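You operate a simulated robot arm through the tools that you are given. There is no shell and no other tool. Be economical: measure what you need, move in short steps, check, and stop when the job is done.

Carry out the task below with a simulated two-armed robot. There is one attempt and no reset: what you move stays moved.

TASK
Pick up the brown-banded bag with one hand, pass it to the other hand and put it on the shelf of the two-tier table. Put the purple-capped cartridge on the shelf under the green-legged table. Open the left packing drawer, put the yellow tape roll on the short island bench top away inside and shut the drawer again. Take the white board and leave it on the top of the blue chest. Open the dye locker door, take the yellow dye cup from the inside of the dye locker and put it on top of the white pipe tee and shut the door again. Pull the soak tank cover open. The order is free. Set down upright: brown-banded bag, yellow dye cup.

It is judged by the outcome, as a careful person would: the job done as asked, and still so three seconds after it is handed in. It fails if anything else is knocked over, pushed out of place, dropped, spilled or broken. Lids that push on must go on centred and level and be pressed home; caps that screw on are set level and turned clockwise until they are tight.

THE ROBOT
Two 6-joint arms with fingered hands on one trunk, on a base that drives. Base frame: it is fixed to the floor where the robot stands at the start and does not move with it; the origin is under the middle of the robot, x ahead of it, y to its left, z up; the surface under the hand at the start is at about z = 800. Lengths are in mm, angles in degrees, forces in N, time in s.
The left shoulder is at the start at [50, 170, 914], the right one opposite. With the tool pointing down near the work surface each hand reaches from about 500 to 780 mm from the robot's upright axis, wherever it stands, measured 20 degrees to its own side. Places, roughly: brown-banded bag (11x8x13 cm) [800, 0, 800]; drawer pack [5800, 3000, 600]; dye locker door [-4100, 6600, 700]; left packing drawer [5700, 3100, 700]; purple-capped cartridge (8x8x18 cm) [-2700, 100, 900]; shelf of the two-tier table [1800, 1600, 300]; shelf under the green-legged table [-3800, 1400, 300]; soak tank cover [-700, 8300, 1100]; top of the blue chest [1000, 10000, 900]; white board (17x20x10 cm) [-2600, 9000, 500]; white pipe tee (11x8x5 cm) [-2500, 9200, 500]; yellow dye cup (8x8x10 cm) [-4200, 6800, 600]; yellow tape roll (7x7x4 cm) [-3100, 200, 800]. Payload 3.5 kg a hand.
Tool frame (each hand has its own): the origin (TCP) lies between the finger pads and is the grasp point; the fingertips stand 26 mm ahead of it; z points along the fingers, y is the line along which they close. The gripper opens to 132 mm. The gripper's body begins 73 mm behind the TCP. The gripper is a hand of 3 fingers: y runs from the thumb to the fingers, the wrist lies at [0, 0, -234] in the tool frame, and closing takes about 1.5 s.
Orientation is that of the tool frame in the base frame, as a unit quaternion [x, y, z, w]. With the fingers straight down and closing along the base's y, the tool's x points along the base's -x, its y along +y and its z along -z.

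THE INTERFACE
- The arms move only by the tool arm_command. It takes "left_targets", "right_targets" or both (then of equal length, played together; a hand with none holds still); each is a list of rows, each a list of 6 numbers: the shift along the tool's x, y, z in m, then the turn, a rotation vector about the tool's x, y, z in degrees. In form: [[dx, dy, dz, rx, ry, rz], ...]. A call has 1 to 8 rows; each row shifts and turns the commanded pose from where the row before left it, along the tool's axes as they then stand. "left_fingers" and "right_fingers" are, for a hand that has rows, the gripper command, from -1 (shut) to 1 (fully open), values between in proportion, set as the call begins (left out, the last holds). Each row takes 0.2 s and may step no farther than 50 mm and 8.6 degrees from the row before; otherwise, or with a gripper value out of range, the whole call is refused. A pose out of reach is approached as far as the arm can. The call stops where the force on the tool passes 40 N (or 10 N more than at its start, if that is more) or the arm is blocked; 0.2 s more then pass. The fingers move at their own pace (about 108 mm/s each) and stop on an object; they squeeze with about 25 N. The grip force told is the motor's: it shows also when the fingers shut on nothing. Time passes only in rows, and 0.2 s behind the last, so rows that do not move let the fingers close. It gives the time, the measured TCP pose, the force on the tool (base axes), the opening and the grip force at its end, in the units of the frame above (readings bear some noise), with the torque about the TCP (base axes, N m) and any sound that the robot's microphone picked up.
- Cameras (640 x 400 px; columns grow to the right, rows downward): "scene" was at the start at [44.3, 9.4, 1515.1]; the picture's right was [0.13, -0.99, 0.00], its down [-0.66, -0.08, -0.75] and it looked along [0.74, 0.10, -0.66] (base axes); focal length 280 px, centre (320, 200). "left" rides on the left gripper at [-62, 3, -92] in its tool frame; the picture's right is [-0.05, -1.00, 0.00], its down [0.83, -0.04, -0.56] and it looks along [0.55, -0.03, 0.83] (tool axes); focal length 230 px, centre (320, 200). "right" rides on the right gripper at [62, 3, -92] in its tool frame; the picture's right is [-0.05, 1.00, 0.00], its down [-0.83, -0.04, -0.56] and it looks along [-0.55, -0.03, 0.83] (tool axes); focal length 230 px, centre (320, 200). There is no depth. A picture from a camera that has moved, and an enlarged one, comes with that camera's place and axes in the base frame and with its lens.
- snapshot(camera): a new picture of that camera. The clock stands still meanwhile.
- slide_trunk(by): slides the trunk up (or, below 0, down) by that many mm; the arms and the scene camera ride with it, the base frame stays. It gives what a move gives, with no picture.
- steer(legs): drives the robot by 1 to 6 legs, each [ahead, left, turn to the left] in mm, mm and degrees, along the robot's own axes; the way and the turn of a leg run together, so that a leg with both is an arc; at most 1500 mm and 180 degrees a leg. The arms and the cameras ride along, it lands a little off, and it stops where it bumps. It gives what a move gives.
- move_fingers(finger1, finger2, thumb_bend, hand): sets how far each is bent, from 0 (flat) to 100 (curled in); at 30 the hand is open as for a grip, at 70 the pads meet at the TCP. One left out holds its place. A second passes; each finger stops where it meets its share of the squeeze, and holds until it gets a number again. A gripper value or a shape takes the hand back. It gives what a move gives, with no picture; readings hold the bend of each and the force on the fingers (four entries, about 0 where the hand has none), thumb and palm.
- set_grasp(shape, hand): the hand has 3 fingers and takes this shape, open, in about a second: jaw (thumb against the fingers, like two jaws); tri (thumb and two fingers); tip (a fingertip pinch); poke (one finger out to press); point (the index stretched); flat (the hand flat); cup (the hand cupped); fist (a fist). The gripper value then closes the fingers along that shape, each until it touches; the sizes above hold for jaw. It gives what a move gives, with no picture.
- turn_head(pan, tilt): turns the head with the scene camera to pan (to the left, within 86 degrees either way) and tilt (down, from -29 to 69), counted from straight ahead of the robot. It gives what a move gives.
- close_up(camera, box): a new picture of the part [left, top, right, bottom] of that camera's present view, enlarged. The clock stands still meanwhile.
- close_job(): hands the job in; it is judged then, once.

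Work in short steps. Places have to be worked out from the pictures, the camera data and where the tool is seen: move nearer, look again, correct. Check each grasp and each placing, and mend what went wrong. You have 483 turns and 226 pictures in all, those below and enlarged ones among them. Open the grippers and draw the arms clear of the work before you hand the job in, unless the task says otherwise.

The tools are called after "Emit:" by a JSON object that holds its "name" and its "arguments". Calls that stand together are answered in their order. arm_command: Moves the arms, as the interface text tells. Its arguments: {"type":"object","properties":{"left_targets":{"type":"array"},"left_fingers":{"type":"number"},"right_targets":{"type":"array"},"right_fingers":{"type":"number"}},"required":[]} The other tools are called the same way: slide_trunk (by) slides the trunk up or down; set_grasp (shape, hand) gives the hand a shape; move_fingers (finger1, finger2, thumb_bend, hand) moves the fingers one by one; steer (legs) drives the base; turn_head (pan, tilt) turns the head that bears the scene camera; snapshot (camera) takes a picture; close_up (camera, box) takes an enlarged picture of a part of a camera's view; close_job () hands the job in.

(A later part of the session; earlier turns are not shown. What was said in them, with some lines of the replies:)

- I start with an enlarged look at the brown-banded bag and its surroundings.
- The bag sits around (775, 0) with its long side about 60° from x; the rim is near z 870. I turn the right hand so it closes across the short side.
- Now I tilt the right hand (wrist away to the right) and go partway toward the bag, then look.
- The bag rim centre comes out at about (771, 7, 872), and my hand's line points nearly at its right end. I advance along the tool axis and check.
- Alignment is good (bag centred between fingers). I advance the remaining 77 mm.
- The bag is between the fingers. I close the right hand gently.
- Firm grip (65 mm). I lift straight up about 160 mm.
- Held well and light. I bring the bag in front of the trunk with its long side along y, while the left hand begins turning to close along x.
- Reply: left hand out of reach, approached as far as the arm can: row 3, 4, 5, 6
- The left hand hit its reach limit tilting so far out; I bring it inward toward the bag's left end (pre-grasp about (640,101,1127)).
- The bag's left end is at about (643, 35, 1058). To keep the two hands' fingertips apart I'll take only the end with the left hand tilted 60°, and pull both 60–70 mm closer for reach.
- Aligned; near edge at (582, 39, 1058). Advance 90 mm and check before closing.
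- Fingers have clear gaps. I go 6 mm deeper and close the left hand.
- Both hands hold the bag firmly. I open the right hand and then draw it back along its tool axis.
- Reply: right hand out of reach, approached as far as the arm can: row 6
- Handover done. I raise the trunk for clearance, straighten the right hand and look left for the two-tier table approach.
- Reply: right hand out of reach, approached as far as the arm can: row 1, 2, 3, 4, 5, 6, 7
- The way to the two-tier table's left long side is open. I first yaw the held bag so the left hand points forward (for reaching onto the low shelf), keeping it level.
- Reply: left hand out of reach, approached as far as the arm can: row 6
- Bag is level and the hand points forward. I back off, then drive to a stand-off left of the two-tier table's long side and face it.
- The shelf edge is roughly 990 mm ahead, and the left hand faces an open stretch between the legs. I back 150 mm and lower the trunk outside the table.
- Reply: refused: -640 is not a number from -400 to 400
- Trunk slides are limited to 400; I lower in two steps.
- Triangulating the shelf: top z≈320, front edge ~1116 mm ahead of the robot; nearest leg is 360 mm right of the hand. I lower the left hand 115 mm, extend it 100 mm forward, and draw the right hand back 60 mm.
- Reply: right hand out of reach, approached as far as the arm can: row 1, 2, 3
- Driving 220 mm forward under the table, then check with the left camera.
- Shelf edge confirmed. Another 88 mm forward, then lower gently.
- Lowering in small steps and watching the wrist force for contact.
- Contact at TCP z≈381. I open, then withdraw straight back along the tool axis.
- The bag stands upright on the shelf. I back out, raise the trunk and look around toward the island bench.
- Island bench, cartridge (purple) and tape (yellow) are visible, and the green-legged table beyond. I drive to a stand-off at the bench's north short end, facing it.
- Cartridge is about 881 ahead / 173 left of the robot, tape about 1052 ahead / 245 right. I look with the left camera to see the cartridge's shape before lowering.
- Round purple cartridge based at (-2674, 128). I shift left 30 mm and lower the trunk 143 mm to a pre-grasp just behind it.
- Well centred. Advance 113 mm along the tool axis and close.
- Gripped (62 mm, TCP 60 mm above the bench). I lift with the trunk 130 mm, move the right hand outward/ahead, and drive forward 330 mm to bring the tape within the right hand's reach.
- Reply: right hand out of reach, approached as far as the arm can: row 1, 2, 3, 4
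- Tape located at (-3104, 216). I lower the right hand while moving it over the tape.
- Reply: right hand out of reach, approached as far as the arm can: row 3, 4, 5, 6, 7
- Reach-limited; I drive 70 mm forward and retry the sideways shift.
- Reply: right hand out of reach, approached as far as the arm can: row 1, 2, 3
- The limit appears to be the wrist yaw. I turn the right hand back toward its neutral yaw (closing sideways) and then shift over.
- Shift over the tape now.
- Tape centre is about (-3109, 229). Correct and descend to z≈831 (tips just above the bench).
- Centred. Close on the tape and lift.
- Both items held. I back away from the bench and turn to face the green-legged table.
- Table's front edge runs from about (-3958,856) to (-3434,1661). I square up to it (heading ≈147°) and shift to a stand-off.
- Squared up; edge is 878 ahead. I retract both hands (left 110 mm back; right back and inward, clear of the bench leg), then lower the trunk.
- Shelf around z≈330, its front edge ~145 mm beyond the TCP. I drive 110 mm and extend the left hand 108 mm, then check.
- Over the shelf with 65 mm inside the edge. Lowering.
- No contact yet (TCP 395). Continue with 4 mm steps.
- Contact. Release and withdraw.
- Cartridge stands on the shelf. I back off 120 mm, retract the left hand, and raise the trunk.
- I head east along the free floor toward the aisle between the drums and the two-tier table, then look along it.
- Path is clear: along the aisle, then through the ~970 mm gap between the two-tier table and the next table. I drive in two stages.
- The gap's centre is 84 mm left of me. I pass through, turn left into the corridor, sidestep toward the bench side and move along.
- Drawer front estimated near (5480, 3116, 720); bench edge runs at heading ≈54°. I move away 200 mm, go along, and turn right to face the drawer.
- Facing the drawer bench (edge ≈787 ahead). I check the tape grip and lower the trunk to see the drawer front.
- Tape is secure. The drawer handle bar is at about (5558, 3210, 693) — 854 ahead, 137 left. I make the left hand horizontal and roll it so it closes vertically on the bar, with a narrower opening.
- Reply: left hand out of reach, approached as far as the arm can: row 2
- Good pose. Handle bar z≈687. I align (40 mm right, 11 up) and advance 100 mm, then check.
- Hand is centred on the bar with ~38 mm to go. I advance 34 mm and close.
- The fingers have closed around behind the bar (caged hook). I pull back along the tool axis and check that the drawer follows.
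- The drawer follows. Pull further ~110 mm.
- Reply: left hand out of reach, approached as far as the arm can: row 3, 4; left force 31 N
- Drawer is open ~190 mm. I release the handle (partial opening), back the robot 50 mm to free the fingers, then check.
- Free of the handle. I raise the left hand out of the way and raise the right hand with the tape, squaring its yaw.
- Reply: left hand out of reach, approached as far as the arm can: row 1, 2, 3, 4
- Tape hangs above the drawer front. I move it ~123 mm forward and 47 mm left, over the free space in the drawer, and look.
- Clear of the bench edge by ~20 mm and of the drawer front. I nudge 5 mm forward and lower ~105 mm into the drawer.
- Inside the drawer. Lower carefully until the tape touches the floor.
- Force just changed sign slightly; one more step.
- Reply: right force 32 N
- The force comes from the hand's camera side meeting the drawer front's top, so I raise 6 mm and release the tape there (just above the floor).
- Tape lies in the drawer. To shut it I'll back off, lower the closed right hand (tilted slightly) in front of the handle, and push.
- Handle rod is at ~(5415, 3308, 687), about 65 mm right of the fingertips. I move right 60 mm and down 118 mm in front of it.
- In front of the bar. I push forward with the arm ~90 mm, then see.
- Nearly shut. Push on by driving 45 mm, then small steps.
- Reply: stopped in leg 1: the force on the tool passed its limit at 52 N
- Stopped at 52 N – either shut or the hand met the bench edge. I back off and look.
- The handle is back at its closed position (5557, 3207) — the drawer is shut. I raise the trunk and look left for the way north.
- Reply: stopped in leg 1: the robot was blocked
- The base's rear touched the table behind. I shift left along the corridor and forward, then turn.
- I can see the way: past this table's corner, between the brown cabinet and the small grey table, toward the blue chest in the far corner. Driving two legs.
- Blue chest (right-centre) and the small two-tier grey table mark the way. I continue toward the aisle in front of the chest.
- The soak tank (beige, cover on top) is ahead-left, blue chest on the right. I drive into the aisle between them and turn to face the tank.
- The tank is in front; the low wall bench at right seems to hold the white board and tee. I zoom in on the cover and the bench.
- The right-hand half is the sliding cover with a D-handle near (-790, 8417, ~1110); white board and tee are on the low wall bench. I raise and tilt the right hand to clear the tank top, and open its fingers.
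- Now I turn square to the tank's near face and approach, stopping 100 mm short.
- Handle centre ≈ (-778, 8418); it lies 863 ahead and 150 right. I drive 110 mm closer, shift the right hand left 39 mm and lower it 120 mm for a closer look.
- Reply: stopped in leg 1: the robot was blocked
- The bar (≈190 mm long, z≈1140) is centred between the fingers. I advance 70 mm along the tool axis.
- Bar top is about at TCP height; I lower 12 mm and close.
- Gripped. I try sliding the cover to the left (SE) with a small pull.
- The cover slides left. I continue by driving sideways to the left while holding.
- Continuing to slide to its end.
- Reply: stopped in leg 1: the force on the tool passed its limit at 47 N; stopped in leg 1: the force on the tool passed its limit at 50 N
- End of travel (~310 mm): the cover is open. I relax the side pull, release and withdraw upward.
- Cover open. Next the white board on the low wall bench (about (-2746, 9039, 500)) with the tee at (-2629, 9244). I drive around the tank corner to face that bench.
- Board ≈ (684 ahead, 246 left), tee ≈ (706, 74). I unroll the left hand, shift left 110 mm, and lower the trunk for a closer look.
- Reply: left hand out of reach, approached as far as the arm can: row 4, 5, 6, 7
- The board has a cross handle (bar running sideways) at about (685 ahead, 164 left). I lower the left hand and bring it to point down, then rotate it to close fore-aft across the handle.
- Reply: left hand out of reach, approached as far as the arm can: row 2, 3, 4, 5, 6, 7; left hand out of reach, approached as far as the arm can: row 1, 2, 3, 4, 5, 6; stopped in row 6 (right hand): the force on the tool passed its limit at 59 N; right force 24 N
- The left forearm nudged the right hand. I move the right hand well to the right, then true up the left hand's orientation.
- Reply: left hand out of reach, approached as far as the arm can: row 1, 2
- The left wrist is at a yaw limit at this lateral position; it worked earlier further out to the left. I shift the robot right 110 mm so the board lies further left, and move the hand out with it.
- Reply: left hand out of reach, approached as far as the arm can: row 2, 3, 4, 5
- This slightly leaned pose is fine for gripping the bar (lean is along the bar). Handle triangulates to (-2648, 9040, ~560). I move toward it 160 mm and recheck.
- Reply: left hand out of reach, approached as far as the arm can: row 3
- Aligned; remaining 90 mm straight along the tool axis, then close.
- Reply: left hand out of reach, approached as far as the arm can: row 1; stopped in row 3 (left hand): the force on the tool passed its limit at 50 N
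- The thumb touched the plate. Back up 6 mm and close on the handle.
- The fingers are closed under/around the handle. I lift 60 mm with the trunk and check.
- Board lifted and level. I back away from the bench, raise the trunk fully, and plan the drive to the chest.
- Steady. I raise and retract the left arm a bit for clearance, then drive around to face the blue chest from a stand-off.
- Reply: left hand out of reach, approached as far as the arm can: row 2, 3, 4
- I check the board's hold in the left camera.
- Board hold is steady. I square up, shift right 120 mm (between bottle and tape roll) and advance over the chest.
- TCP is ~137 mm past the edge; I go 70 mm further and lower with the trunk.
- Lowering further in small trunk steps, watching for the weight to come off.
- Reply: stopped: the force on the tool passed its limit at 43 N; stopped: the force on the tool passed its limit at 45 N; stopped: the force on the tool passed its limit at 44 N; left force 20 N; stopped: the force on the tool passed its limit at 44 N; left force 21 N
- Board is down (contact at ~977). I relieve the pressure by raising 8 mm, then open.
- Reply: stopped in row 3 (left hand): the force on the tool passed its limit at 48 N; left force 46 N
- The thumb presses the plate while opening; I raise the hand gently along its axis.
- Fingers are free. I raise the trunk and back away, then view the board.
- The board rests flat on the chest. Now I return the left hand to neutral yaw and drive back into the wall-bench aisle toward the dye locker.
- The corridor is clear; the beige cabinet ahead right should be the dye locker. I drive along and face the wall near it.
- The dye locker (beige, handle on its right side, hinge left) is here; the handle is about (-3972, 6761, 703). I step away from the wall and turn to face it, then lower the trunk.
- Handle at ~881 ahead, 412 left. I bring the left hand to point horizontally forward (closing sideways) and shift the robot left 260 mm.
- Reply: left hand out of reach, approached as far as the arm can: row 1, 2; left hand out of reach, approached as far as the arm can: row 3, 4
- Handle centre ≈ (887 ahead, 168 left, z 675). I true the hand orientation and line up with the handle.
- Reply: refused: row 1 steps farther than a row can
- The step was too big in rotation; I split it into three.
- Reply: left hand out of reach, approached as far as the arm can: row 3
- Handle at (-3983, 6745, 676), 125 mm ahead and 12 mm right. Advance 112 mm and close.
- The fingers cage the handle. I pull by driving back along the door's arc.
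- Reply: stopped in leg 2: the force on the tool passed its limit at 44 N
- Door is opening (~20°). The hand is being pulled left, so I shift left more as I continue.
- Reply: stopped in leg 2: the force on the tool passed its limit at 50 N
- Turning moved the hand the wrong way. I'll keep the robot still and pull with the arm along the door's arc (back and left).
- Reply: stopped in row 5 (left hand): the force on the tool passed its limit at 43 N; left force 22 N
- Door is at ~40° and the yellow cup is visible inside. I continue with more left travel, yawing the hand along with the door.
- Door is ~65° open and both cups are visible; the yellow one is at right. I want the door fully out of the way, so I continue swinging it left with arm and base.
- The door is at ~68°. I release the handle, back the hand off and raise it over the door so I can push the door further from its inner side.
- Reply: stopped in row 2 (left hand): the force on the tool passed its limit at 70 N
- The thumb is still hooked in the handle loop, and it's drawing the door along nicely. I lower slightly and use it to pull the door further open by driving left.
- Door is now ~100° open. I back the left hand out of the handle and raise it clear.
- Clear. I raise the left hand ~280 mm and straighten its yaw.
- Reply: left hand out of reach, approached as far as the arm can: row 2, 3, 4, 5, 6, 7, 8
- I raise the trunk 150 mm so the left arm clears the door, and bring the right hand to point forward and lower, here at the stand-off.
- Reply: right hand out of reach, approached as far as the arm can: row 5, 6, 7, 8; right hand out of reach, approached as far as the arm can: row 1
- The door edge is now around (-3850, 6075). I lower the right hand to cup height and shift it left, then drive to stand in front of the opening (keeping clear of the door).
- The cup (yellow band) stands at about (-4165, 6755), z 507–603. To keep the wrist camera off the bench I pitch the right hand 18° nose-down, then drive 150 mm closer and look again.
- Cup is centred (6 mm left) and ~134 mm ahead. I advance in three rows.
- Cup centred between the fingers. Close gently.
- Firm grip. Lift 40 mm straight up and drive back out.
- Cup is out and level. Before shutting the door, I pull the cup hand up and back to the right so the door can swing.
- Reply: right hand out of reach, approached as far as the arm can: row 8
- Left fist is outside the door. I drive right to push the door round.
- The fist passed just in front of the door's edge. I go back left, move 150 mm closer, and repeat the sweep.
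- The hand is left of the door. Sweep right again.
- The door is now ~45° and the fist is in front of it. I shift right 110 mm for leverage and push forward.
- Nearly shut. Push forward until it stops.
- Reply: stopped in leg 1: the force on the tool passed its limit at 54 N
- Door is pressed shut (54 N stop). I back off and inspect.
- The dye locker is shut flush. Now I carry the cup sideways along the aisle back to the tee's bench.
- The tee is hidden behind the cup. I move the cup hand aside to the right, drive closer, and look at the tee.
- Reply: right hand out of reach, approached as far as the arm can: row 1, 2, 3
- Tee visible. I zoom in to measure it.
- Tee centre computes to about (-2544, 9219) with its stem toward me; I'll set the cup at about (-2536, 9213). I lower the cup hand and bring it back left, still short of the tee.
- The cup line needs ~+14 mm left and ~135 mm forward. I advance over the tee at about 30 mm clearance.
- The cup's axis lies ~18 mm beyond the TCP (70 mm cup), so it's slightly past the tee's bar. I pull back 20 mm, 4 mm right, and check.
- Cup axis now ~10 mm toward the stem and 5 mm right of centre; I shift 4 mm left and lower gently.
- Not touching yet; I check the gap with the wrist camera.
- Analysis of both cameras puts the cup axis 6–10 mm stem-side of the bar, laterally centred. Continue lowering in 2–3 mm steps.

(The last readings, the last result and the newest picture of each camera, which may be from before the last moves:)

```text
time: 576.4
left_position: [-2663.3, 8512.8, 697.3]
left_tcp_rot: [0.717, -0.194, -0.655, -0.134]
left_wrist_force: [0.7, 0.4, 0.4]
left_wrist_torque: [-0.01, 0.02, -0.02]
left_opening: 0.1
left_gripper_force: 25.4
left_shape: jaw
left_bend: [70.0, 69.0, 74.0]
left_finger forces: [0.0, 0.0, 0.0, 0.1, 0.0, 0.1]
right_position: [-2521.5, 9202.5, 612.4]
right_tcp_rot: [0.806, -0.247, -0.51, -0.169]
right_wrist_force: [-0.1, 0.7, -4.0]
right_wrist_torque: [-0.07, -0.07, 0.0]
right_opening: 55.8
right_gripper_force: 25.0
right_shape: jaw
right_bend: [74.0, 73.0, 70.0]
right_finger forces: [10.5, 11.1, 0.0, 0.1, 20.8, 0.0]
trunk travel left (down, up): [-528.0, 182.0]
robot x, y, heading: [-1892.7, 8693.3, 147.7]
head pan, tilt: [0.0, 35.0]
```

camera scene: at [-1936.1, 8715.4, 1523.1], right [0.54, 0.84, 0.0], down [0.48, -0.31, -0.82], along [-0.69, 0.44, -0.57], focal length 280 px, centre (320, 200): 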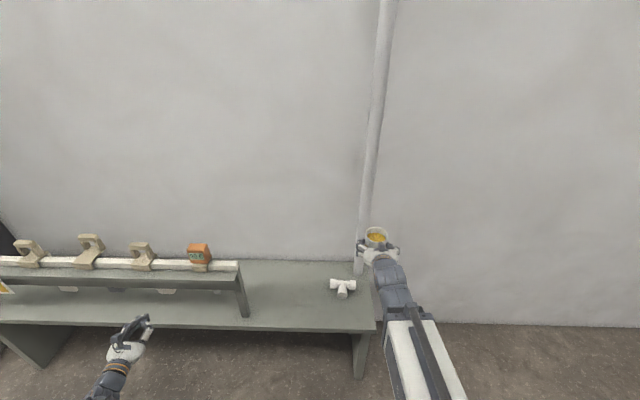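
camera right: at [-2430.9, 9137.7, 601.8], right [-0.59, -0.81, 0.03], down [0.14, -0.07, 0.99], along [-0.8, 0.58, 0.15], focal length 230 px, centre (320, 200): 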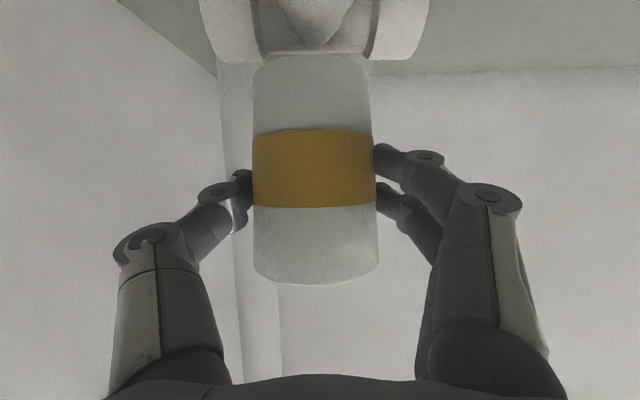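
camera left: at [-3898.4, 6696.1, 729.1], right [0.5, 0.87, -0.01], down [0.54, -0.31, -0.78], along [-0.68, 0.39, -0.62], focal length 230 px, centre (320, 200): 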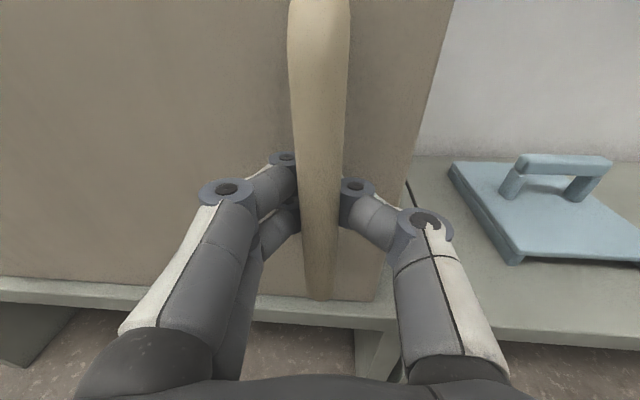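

Emit:
{"name": "arm_command", "arguments": {"right_targets": [[0.0023, 0, 0.001, 0, 0, 0], [0, 0, 0, 0, 0, 0]]}}

Emit:
{"name": "arm_command", "arguments": {"right_targets": [[0.0018, 0, 0.0008, 0, 0, 0], [0, 0, 0, 0, 0, 0]]}}

Emit:
{"name": "arm_command", "arguments": {"right_targets": [[0.0018, 0, 0.0008, 0, 0, 0], [0, 0, 0, 0, 0, 0]]}}

Emit:
{"name": "snapshot", "arguments": {"camera": "right"}}

```text
time: 577.0
left_position: [-2663.5, 8513.0, 698.5]
left_tcp_rot: [0.717, -0.194, -0.655, -0.134]
left_wrist_force: [-0.4, -0.9, 0.2]
left_wrist_torque: [0.03, -0.04, -0.01]
left_opening: 0.1
left_gripper_force: 25.0
left_shape: jaw
left_bend: [70.0, 69.0, 74.0]
left_finger forces: [0.1, 0.0, 0.0, 0.1, 0.1, 0.0]
right_position: [-2521.7, 9202.5, 609.7]
right_tcp_rot: [0.806, -0.246, -0.511, -0.169]
right_wrist_force: [0.0, 0.1, -3.5]
right_wrist_torque: [-0.03, -0.06, 0.02]
right_opening: 56.0
right_gripper_force: 25.1
right_shape: jaw
right_bend: [74.0, 73.0, 70.0]
right_finger forces: [10.5, 11.1, 0.0, 0.1, 20.9, 0.0]
trunk travel left (down, up): [-528.0, 182.0]
robot x, y, heading: [-1896.0, 8691.3, 147.5]
head pan, tilt: [0.0, 35.0]
```

```text
time: 577.6
left_position: [-2662.9, 8512.6, 697.8]
left_tcp_rot: [0.717, -0.194, -0.656, -0.135]
left_wrist_force: [-0.5, 0.2, -0.5]
left_wrist_torque: [0.01, 0.0, -0.02]
left_opening: 0.2
left_gripper_force: 25.3
left_shape: jaw
left_bend: [70.0, 69.0, 74.0]
left_finger forces: [0.0, 0.0, 0.0, 0.0, 0.1, 0.0]
right_position: [-2520.2, 9201.6, 608.3]
right_tcp_rot: [0.806, -0.247, -0.511, -0.169]
right_wrist_force: [0.4, 0.1, -4.3]
right_wrist_torque: [-0.01, -0.02, -0.01]
right_opening: 56.1
right_gripper_force: 24.8
right_shape: jaw
right_bend: [74.0, 73.0, 70.0]
right_finger forces: [10.5, 11.1, 0.0, 0.1, 20.8, 0.1]
trunk travel left (down, up): [-528.0, 182.0]
robot x, y, heading: [-1895.9, 8689.3, 147.6]
head pan, tilt: [0.0, 35.0]
```

```text
time: 578.2
left_position: [-2664.4, 8512.9, 697.3]
left_tcp_rot: [0.717, -0.195, -0.655, -0.135]
left_wrist_force: [0.1, -0.6, -0.2]
left_wrist_torque: [0.02, -0.04, -0.02]
left_opening: 0.1
left_gripper_force: 25.5
left_shape: jaw
left_bend: [70.0, 69.0, 74.0]
left_finger forces: [0.0, 0.0, 0.0, 0.0, 0.0, 0.0]
right_position: [-2521.6, 9202.2, 605.5]
right_tcp_rot: [0.806, -0.246, -0.511, -0.17]
right_wrist_force: [1.0, -0.5, -2.7]
right_wrist_torque: [-0.04, -0.04, 0.02]
right_opening: 55.9
right_gripper_force: 25.3
right_shape: jaw
right_bend: [74.0, 73.0, 70.0]
right_finger forces: [10.5, 11.1, 0.0, 0.0, 20.9, 0.1]
trunk travel left (down, up): [-528.0, 182.0]
robot x, y, heading: [-1897.3, 8689.9, 147.4]
head pan, tilt: [0.0, 35.0]
```

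```text
56 pictures are left
camera right: at [-2430.5, 9137.6, 588.1], right [-0.59, -0.81, 0.03], down [0.14, -0.07, 0.99], along [-0.8, 0.58, 0.15], focal length 230 px, centre (320, 200)
```

right: 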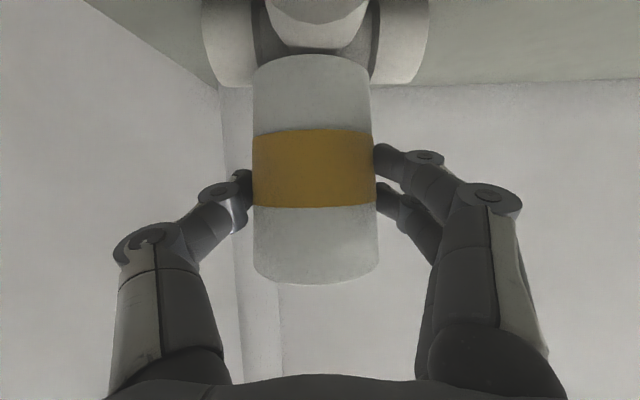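

Tee collars and cup bottom are within a few mm. Continue in 2 mm steps.

Emit:
{"name": "arm_command", "arguments": {"right_targets": [[0.0018, 0, 0.0008, 0, 0, 0], [0, 0, 0, 0, 0, 0]]}}

Emit:
{"name": "arm_command", "arguments": {"right_targets": [[0.0018, 0, 0.0008, 0, 0, 0], [0, 0, 0, 0, 0, 0]]}}

Emit:
{"name": "arm_command", "arguments": {"right_targets": [[0.0018, 0, 0.0008, 0, 0, 0], [0, 0, 0, 0, 0, 0]]}}

```text
time: 578.8
left_position: [-2662.2, 8512.5, 698.0]
left_tcp_rot: [0.718, -0.195, -0.655, -0.134]
left_wrist_force: [0.0, 0.7, -1.2]
left_wrist_torque: [0.02, 0.02, 0.0]
left_opening: 0.1
left_gripper_force: 25.1
left_shape: jaw
left_bend: [70.0, 69.0, 74.0]
left_finger forces: [0.1, 0.0, 0.0, 0.0, 0.0, 0.0]
right_position: [-2520.0, 9202.0, 604.3]
right_tcp_rot: [0.806, -0.246, -0.51, -0.169]
right_wrist_force: [-0.3, -0.5, -4.2]
right_wrist_torque: [-0.06, -0.06, 0.01]
right_opening: 56.0
right_gripper_force: 25.1
right_shape: jaw
right_bend: [74.0, 73.0, 70.0]
right_finger forces: [10.5, 11.2, 0.0, 0.1, 20.8, 0.0]
trunk travel left (down, up): [-528.0, 182.0]
robot x, y, heading: [-1897.2, 8688.6, 147.5]
head pan, tilt: [0.0, 35.0]
```

```text
time: 579.4
left_position: [-2664.2, 8512.7, 697.1]
left_tcp_rot: [0.717, -0.195, -0.655, -0.135]
left_wrist_force: [0.0, 0.4, 0.0]
left_wrist_torque: [0.01, -0.03, 0.0]
left_opening: 0.2
left_gripper_force: 25.0
left_shape: jaw
left_bend: [70.0, 69.0, 74.0]
left_finger forces: [0.1, 0.1, 0.1, 0.0, 0.0, 0.0]
right_position: [-2520.2, 9202.2, 603.5]
right_tcp_rot: [0.806, -0.247, -0.51, -0.17]
right_wrist_force: [-0.7, -0.5, -0.6]
right_wrist_torque: [-0.05, -0.06, -0.01]
right_opening: 56.2
right_gripper_force: 24.6
right_shape: jaw
right_bend: [74.0, 73.0, 70.0]
right_finger forces: [10.9, 11.3, 0.0, 0.0, 20.8, 0.0]
trunk travel left (down, up): [-528.0, 182.0]
robot x, y, heading: [-1901.3, 8692.2, 147.6]
head pan, tilt: [0.0, 35.0]
```

```text
time: 580.0
left_position: [-2663.4, 8513.1, 697.7]
left_tcp_rot: [0.717, -0.194, -0.656, -0.134]
left_wrist_force: [-0.7, 0.2, -1.2]
left_wrist_torque: [-0.02, 0.03, 0.01]
left_opening: 0.1
left_gripper_force: 24.6
left_shape: jaw
left_bend: [70.0, 69.0, 74.0]
left_finger forces: [0.0, 0.1, 0.1, 0.0, 0.1, 0.0]
right_position: [-2520.4, 9202.3, 600.7]
right_tcp_rot: [0.806, -0.247, -0.511, -0.17]
right_wrist_force: [-2.1, 1.6, 5.2]
right_wrist_torque: [-0.03, 0.02, -0.02]
right_opening: 56.3
right_gripper_force: 25.3
right_shape: jaw
right_bend: [74.0, 73.0, 70.0]
right_finger forces: [11.7, 11.9, 0.0, 0.0, 20.9, 0.1]
trunk travel left (down, up): [-528.0, 182.0]
robot x, y, heading: [-1896.6, 8689.8, 147.4]
head pan, tilt: [0.0, 35.0]
```

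Contact felt at ~602. Before releasing I re-measure the cup against the tee in the scene camera.

Emit:
{"name": "close_up", "arguments": {"camera": "scene", "box": [300, 250, 396, 310]}}

```text
6.67 times, centred on (348, 280) of scene
camera zoom: at [-1935.6, 8714.8, 1523.2], right [0.54, 0.84, 0.0], down [0.48, -0.31, -0.82], along [-0.69, 0.44, -0.57], focal length 1867 px, centre (133, -333)
```

zoom: 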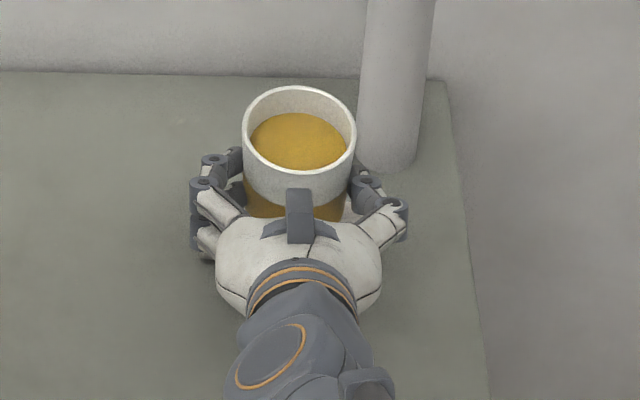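

Both views agree: cup axis ~10–17 mm stem-side of the bar and ~2 mm off laterally — well inside the tee's three-point support. I ease the pressure and open.

Emit:
{"name": "arm_command", "arguments": {"right_targets": [[-0.001, 0, -0.0005, 0, 0, 0], [0, 0, 0, 0, 0, 0], [0, 0, 0, 0, 0, 0]]}}

Emit:
{"name": "arm_command", "arguments": {"right_targets": [[0, 0, 0, 0, 0, 0], [0, 0, 0, 0, 0, 0], [0, 0, 0, 0, 0, 0]], "right_fingers": 0.1}}

Emit:
{"name": "snapshot", "arguments": {"camera": "right"}}

```text
time: 580.8
left_position: [-2664.6, 8513.8, 697.9]
left_tcp_rot: [0.717, -0.194, -0.656, -0.135]
left_wrist_force: [-0.2, 1.0, -0.7]
left_wrist_torque: [0.01, -0.03, -0.04]
left_opening: 0.2
left_gripper_force: 25.0
left_shape: jaw
left_bend: [70.0, 69.0, 74.0]
left_finger forces: [0.1, 0.0, 0.0, 0.0, 0.0, 0.1]
right_position: [-2521.0, 9201.2, 600.6]
right_tcp_rot: [0.806, -0.247, -0.51, -0.17]
right_wrist_force: [-0.9, 1.6, 2.7]
right_wrist_torque: [0.0, -0.02, 0.0]
right_opening: 55.9
right_gripper_force: 24.7
right_shape: jaw
right_bend: [74.0, 73.0, 70.0]
right_finger forces: [11.6, 11.6, 0.1, 0.0, 21.1, 0.0]
trunk travel left (down, up): [-528.0, 182.0]
robot x, y, heading: [-1896.9, 8688.4, 147.4]
head pan, tilt: [0.0, 35.0]
```

```text
time: 581.6
left_position: [-2662.7, 8512.1, 698.5]
left_tcp_rot: [0.717, -0.194, -0.656, -0.134]
left_wrist_force: [-1.2, -0.6, -0.3]
left_wrist_torque: [-0.03, -0.02, 0.03]
left_opening: 0.0
left_gripper_force: 25.3
left_shape: jaw
left_bend: [70.0, 69.0, 74.0]
left_finger forces: [0.0, 0.0, 0.0, 0.1, 0.1, 0.0]
right_position: [-2520.6, 9201.1, 600.9]
right_tcp_rot: [0.806, -0.247, -0.51, -0.17]
right_wrist_force: [-0.1, 0.6, -0.4]
right_wrist_torque: [-0.01, 0.0, 0.04]
right_opening: 71.9
right_gripper_force: 0.0
right_shape: jaw
right_bend: [72.0, 72.0, 70.0]
right_finger forces: [0.0, 0.0, 0.0, 0.0, 0.1, 0.0]
trunk travel left (down, up): [-528.0, 182.0]
robot x, y, heading: [-1896.6, 8690.6, 147.6]
head pan, tilt: [0.0, 35.0]
```

```text
54 pictures are left
camera right: at [-2430.1, 9137.3, 583.2], right [-0.59, -0.81, 0.03], down [0.14, -0.07, 0.99], along [-0.8, 0.58, 0.15], focal length 230 px, centre (320, 200)
```

right: 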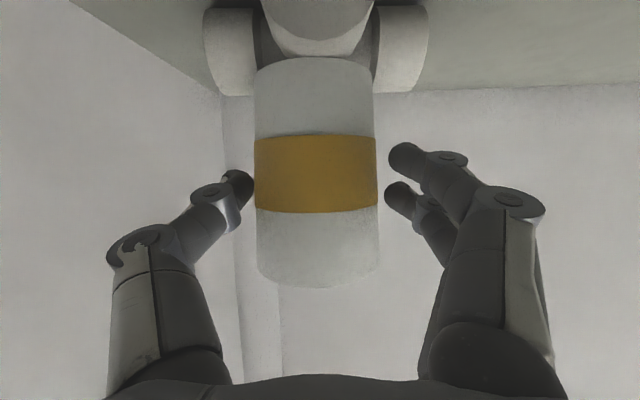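

The cup stands upright on its own. I open fully and withdraw straight back.

Emit:
{"name": "arm_command", "arguments": {"right_targets": [[0, 0, 0, 0, 0, 0], [0, 0, 0, 0, 0, 0], [0, 0, 0, 0, 0, 0], [0, 0, -0.02, 0, 0, 0], [0, 0, -0.03, 0, 0, 0], [0, 0, -0.04, 0, 0, 0], [0, 0, -0.04, 0, 0, 0]], "right_fingers": 1}}

Emit:
{"name": "snapshot", "arguments": {"camera": "right"}}

Emit:
{"name": "steer", "arguments": {"legs": [[-250, 0, 0]]}}

Emit:
{"name": "snapshot", "arguments": {"camera": "scene"}}

```text
time: 583.2
left_position: [-2664.3, 8513.4, 697.4]
left_tcp_rot: [0.717, -0.195, -0.655, -0.135]
left_wrist_force: [1.1, -0.4, 0.0]
left_wrist_torque: [-0.01, -0.01, -0.02]
left_opening: 0.0
left_gripper_force: 24.9
left_shape: jaw
left_bend: [70.0, 69.0, 74.0]
left_finger forces: [0.0, 0.1, 0.1, 0.1, 0.1, 0.1]
right_position: [-2423.6, 9132.9, 656.1]
right_tcp_rot: [0.806, -0.247, -0.51, -0.17]
right_wrist_force: [-0.9, -0.3, -0.1]
right_wrist_torque: [0.03, 0.02, 0.07]
right_opening: 131.6
right_gripper_force: 0.1
right_shape: jaw
right_bend: [30.0, 30.0, 30.0]
right_finger forces: [0.0, 0.1, 0.0, 0.0, 0.0, 0.1]
trunk travel left (down, up): [-528.0, 182.0]
robot x, y, heading: [-1900.3, 8687.4, 147.3]
head pan, tilt: [0.0, 35.0]
```

```text
53 pictures are left
camera right: at [-2333.2, 9069.2, 637.7], right [-0.59, -0.81, 0.03], down [0.14, -0.07, 0.99], along [-0.8, 0.58, 0.15], focal length 230 px, centre (320, 200)
```

right: 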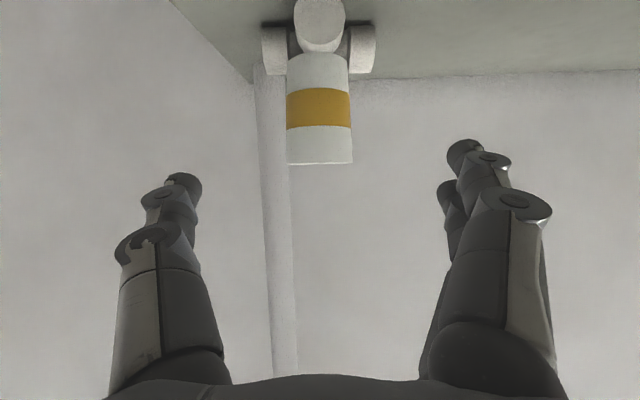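

```text
time: 585.0
left_position: [-2451.6, 8377.5, 698.3]
left_tcp_rot: [0.718, -0.194, -0.655, -0.134]
left_wrist_force: [-0.5, -1.0, 0.0]
left_wrist_torque: [-0.02, 0.02, 0.01]
left_opening: 0.0
left_gripper_force: 24.9
left_shape: jaw
left_bend: [70.0, 69.0, 74.0]
left_finger forces: [0.0, 0.1, 0.1, 0.0, 0.0, 0.0]
right_position: [-2214.0, 8998.5, 655.8]
right_tcp_rot: [0.807, -0.246, -0.51, -0.168]
right_wrist_force: [0.0, -0.2, -0.1]
right_wrist_torque: [0.0, -0.01, 0.01]
right_opening: 131.8
right_gripper_force: 0.1
right_shape: jaw
right_bend: [30.0, 30.0, 30.0]
right_finger forces: [0.0, 0.0, 0.0, 0.1, 0.1, 0.0]
trunk travel left (down, up): [-528.0, 182.0]
robot x, y, heading: [-1682.9, 8554.4, 147.7]
head pan, tilt: [0.0, 35.0]
```

```text
52 pictures are left
camera scene: at [-1724.7, 8581.1, 1523.1], right [0.53, 0.85, 0.0], down [0.48, -0.31, -0.82], along [-0.69, 0.44, -0.57], focal length 280 px, centre (320, 200)
```

scene: 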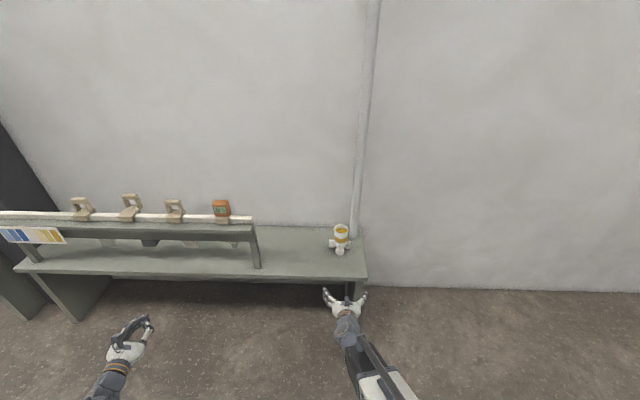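

The cup stands upright on the tee. I open the left gripper too and take a last closer look at the cup.

Emit:
{"name": "arm_command", "arguments": {"left_targets": [[0, 0, 0, 0, 0, 0], [0, 0, 0, 0, 0, 0], [0, 0, 0, 0, 0, 0], [0, 0, 0, 0, 0, 0], [0, 0, 0, 0, 0, 0]], "left_fingers": 1}}

Emit:
{"name": "close_up", "arguments": {"camera": "scene", "box": [292, 205, 388, 265]}}

```text
time: 586.2
left_position: [-2450.9, 8376.1, 697.7]
left_tcp_rot: [0.718, -0.194, -0.655, -0.134]
left_wrist_force: [-0.7, 0.8, 0.0]
left_wrist_torque: [0.02, 0.02, 0.01]
left_opening: 131.8
left_gripper_force: 0.0
left_shape: jaw
left_bend: [30.0, 30.0, 30.0]
left_finger forces: [0.0, 0.1, 0.1, 0.0, 0.1, 0.0]
right_position: [-2214.7, 8998.6, 655.6]
right_tcp_rot: [0.807, -0.246, -0.51, -0.169]
right_wrist_force: [0.7, 0.4, 0.2]
right_wrist_torque: [0.02, 0.01, -0.04]
right_opening: 131.8
right_gripper_force: 0.1
right_shape: jaw
right_bend: [30.0, 30.0, 30.0]
right_finger forces: [0.0, 0.1, 0.0, 0.0, 0.0, 0.1]
trunk travel left (down, up): [-528.0, 182.0]
robot x, y, heading: [-1684.9, 8556.4, 147.4]
head pan, tilt: [0.0, 35.0]
```

```text
6.67 times, centred on (340, 235) of scene
camera zoom: at [-1724.7, 8581.1, 1523.1], right [0.53, 0.85, 0.0], down [0.48, -0.31, -0.82], along [-0.69, 0.44, -0.57], focal length 1867 px, centre (187, -33)
```

zoom: 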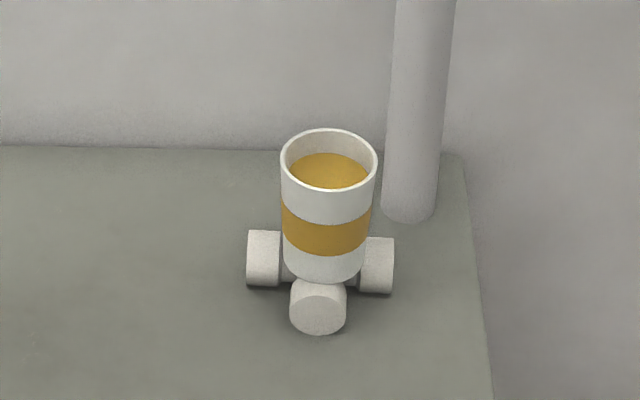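

The cup stands upright and steady on the tee, both grippers are open and clear, and every other part is done. I hand the job in.

Emit:
{"name": "close_job", "arguments": {}}

```text
The job is handed in.
```

I finished all six tasks and handed the job in, with both grippers open and clear of the work; the judge's result isn't known to me.

- **Brown-banded bag:** passed from the right hand to the left and set upright on the shelf of the two-tier table.
- **Purple-capped cartridge:** standing on the shelf under the green-legged table.
- **Yellow tape roll:** lying in the left packing drawer, which is shut again.
- **White board:** lying flat on top of the blue chest, between the bottle and the tape roll already there.
- **Soak tank cover:** slid open to the end of its travel. I did not look at it again after that.
- **Yellow dye cup:** standing upright on the white pipe tee, with the dye locker door shut flush.

While turning beside the drawer bench, the robot's base stopped against the table behind it. I did not look back to check whether anything on that table moved.
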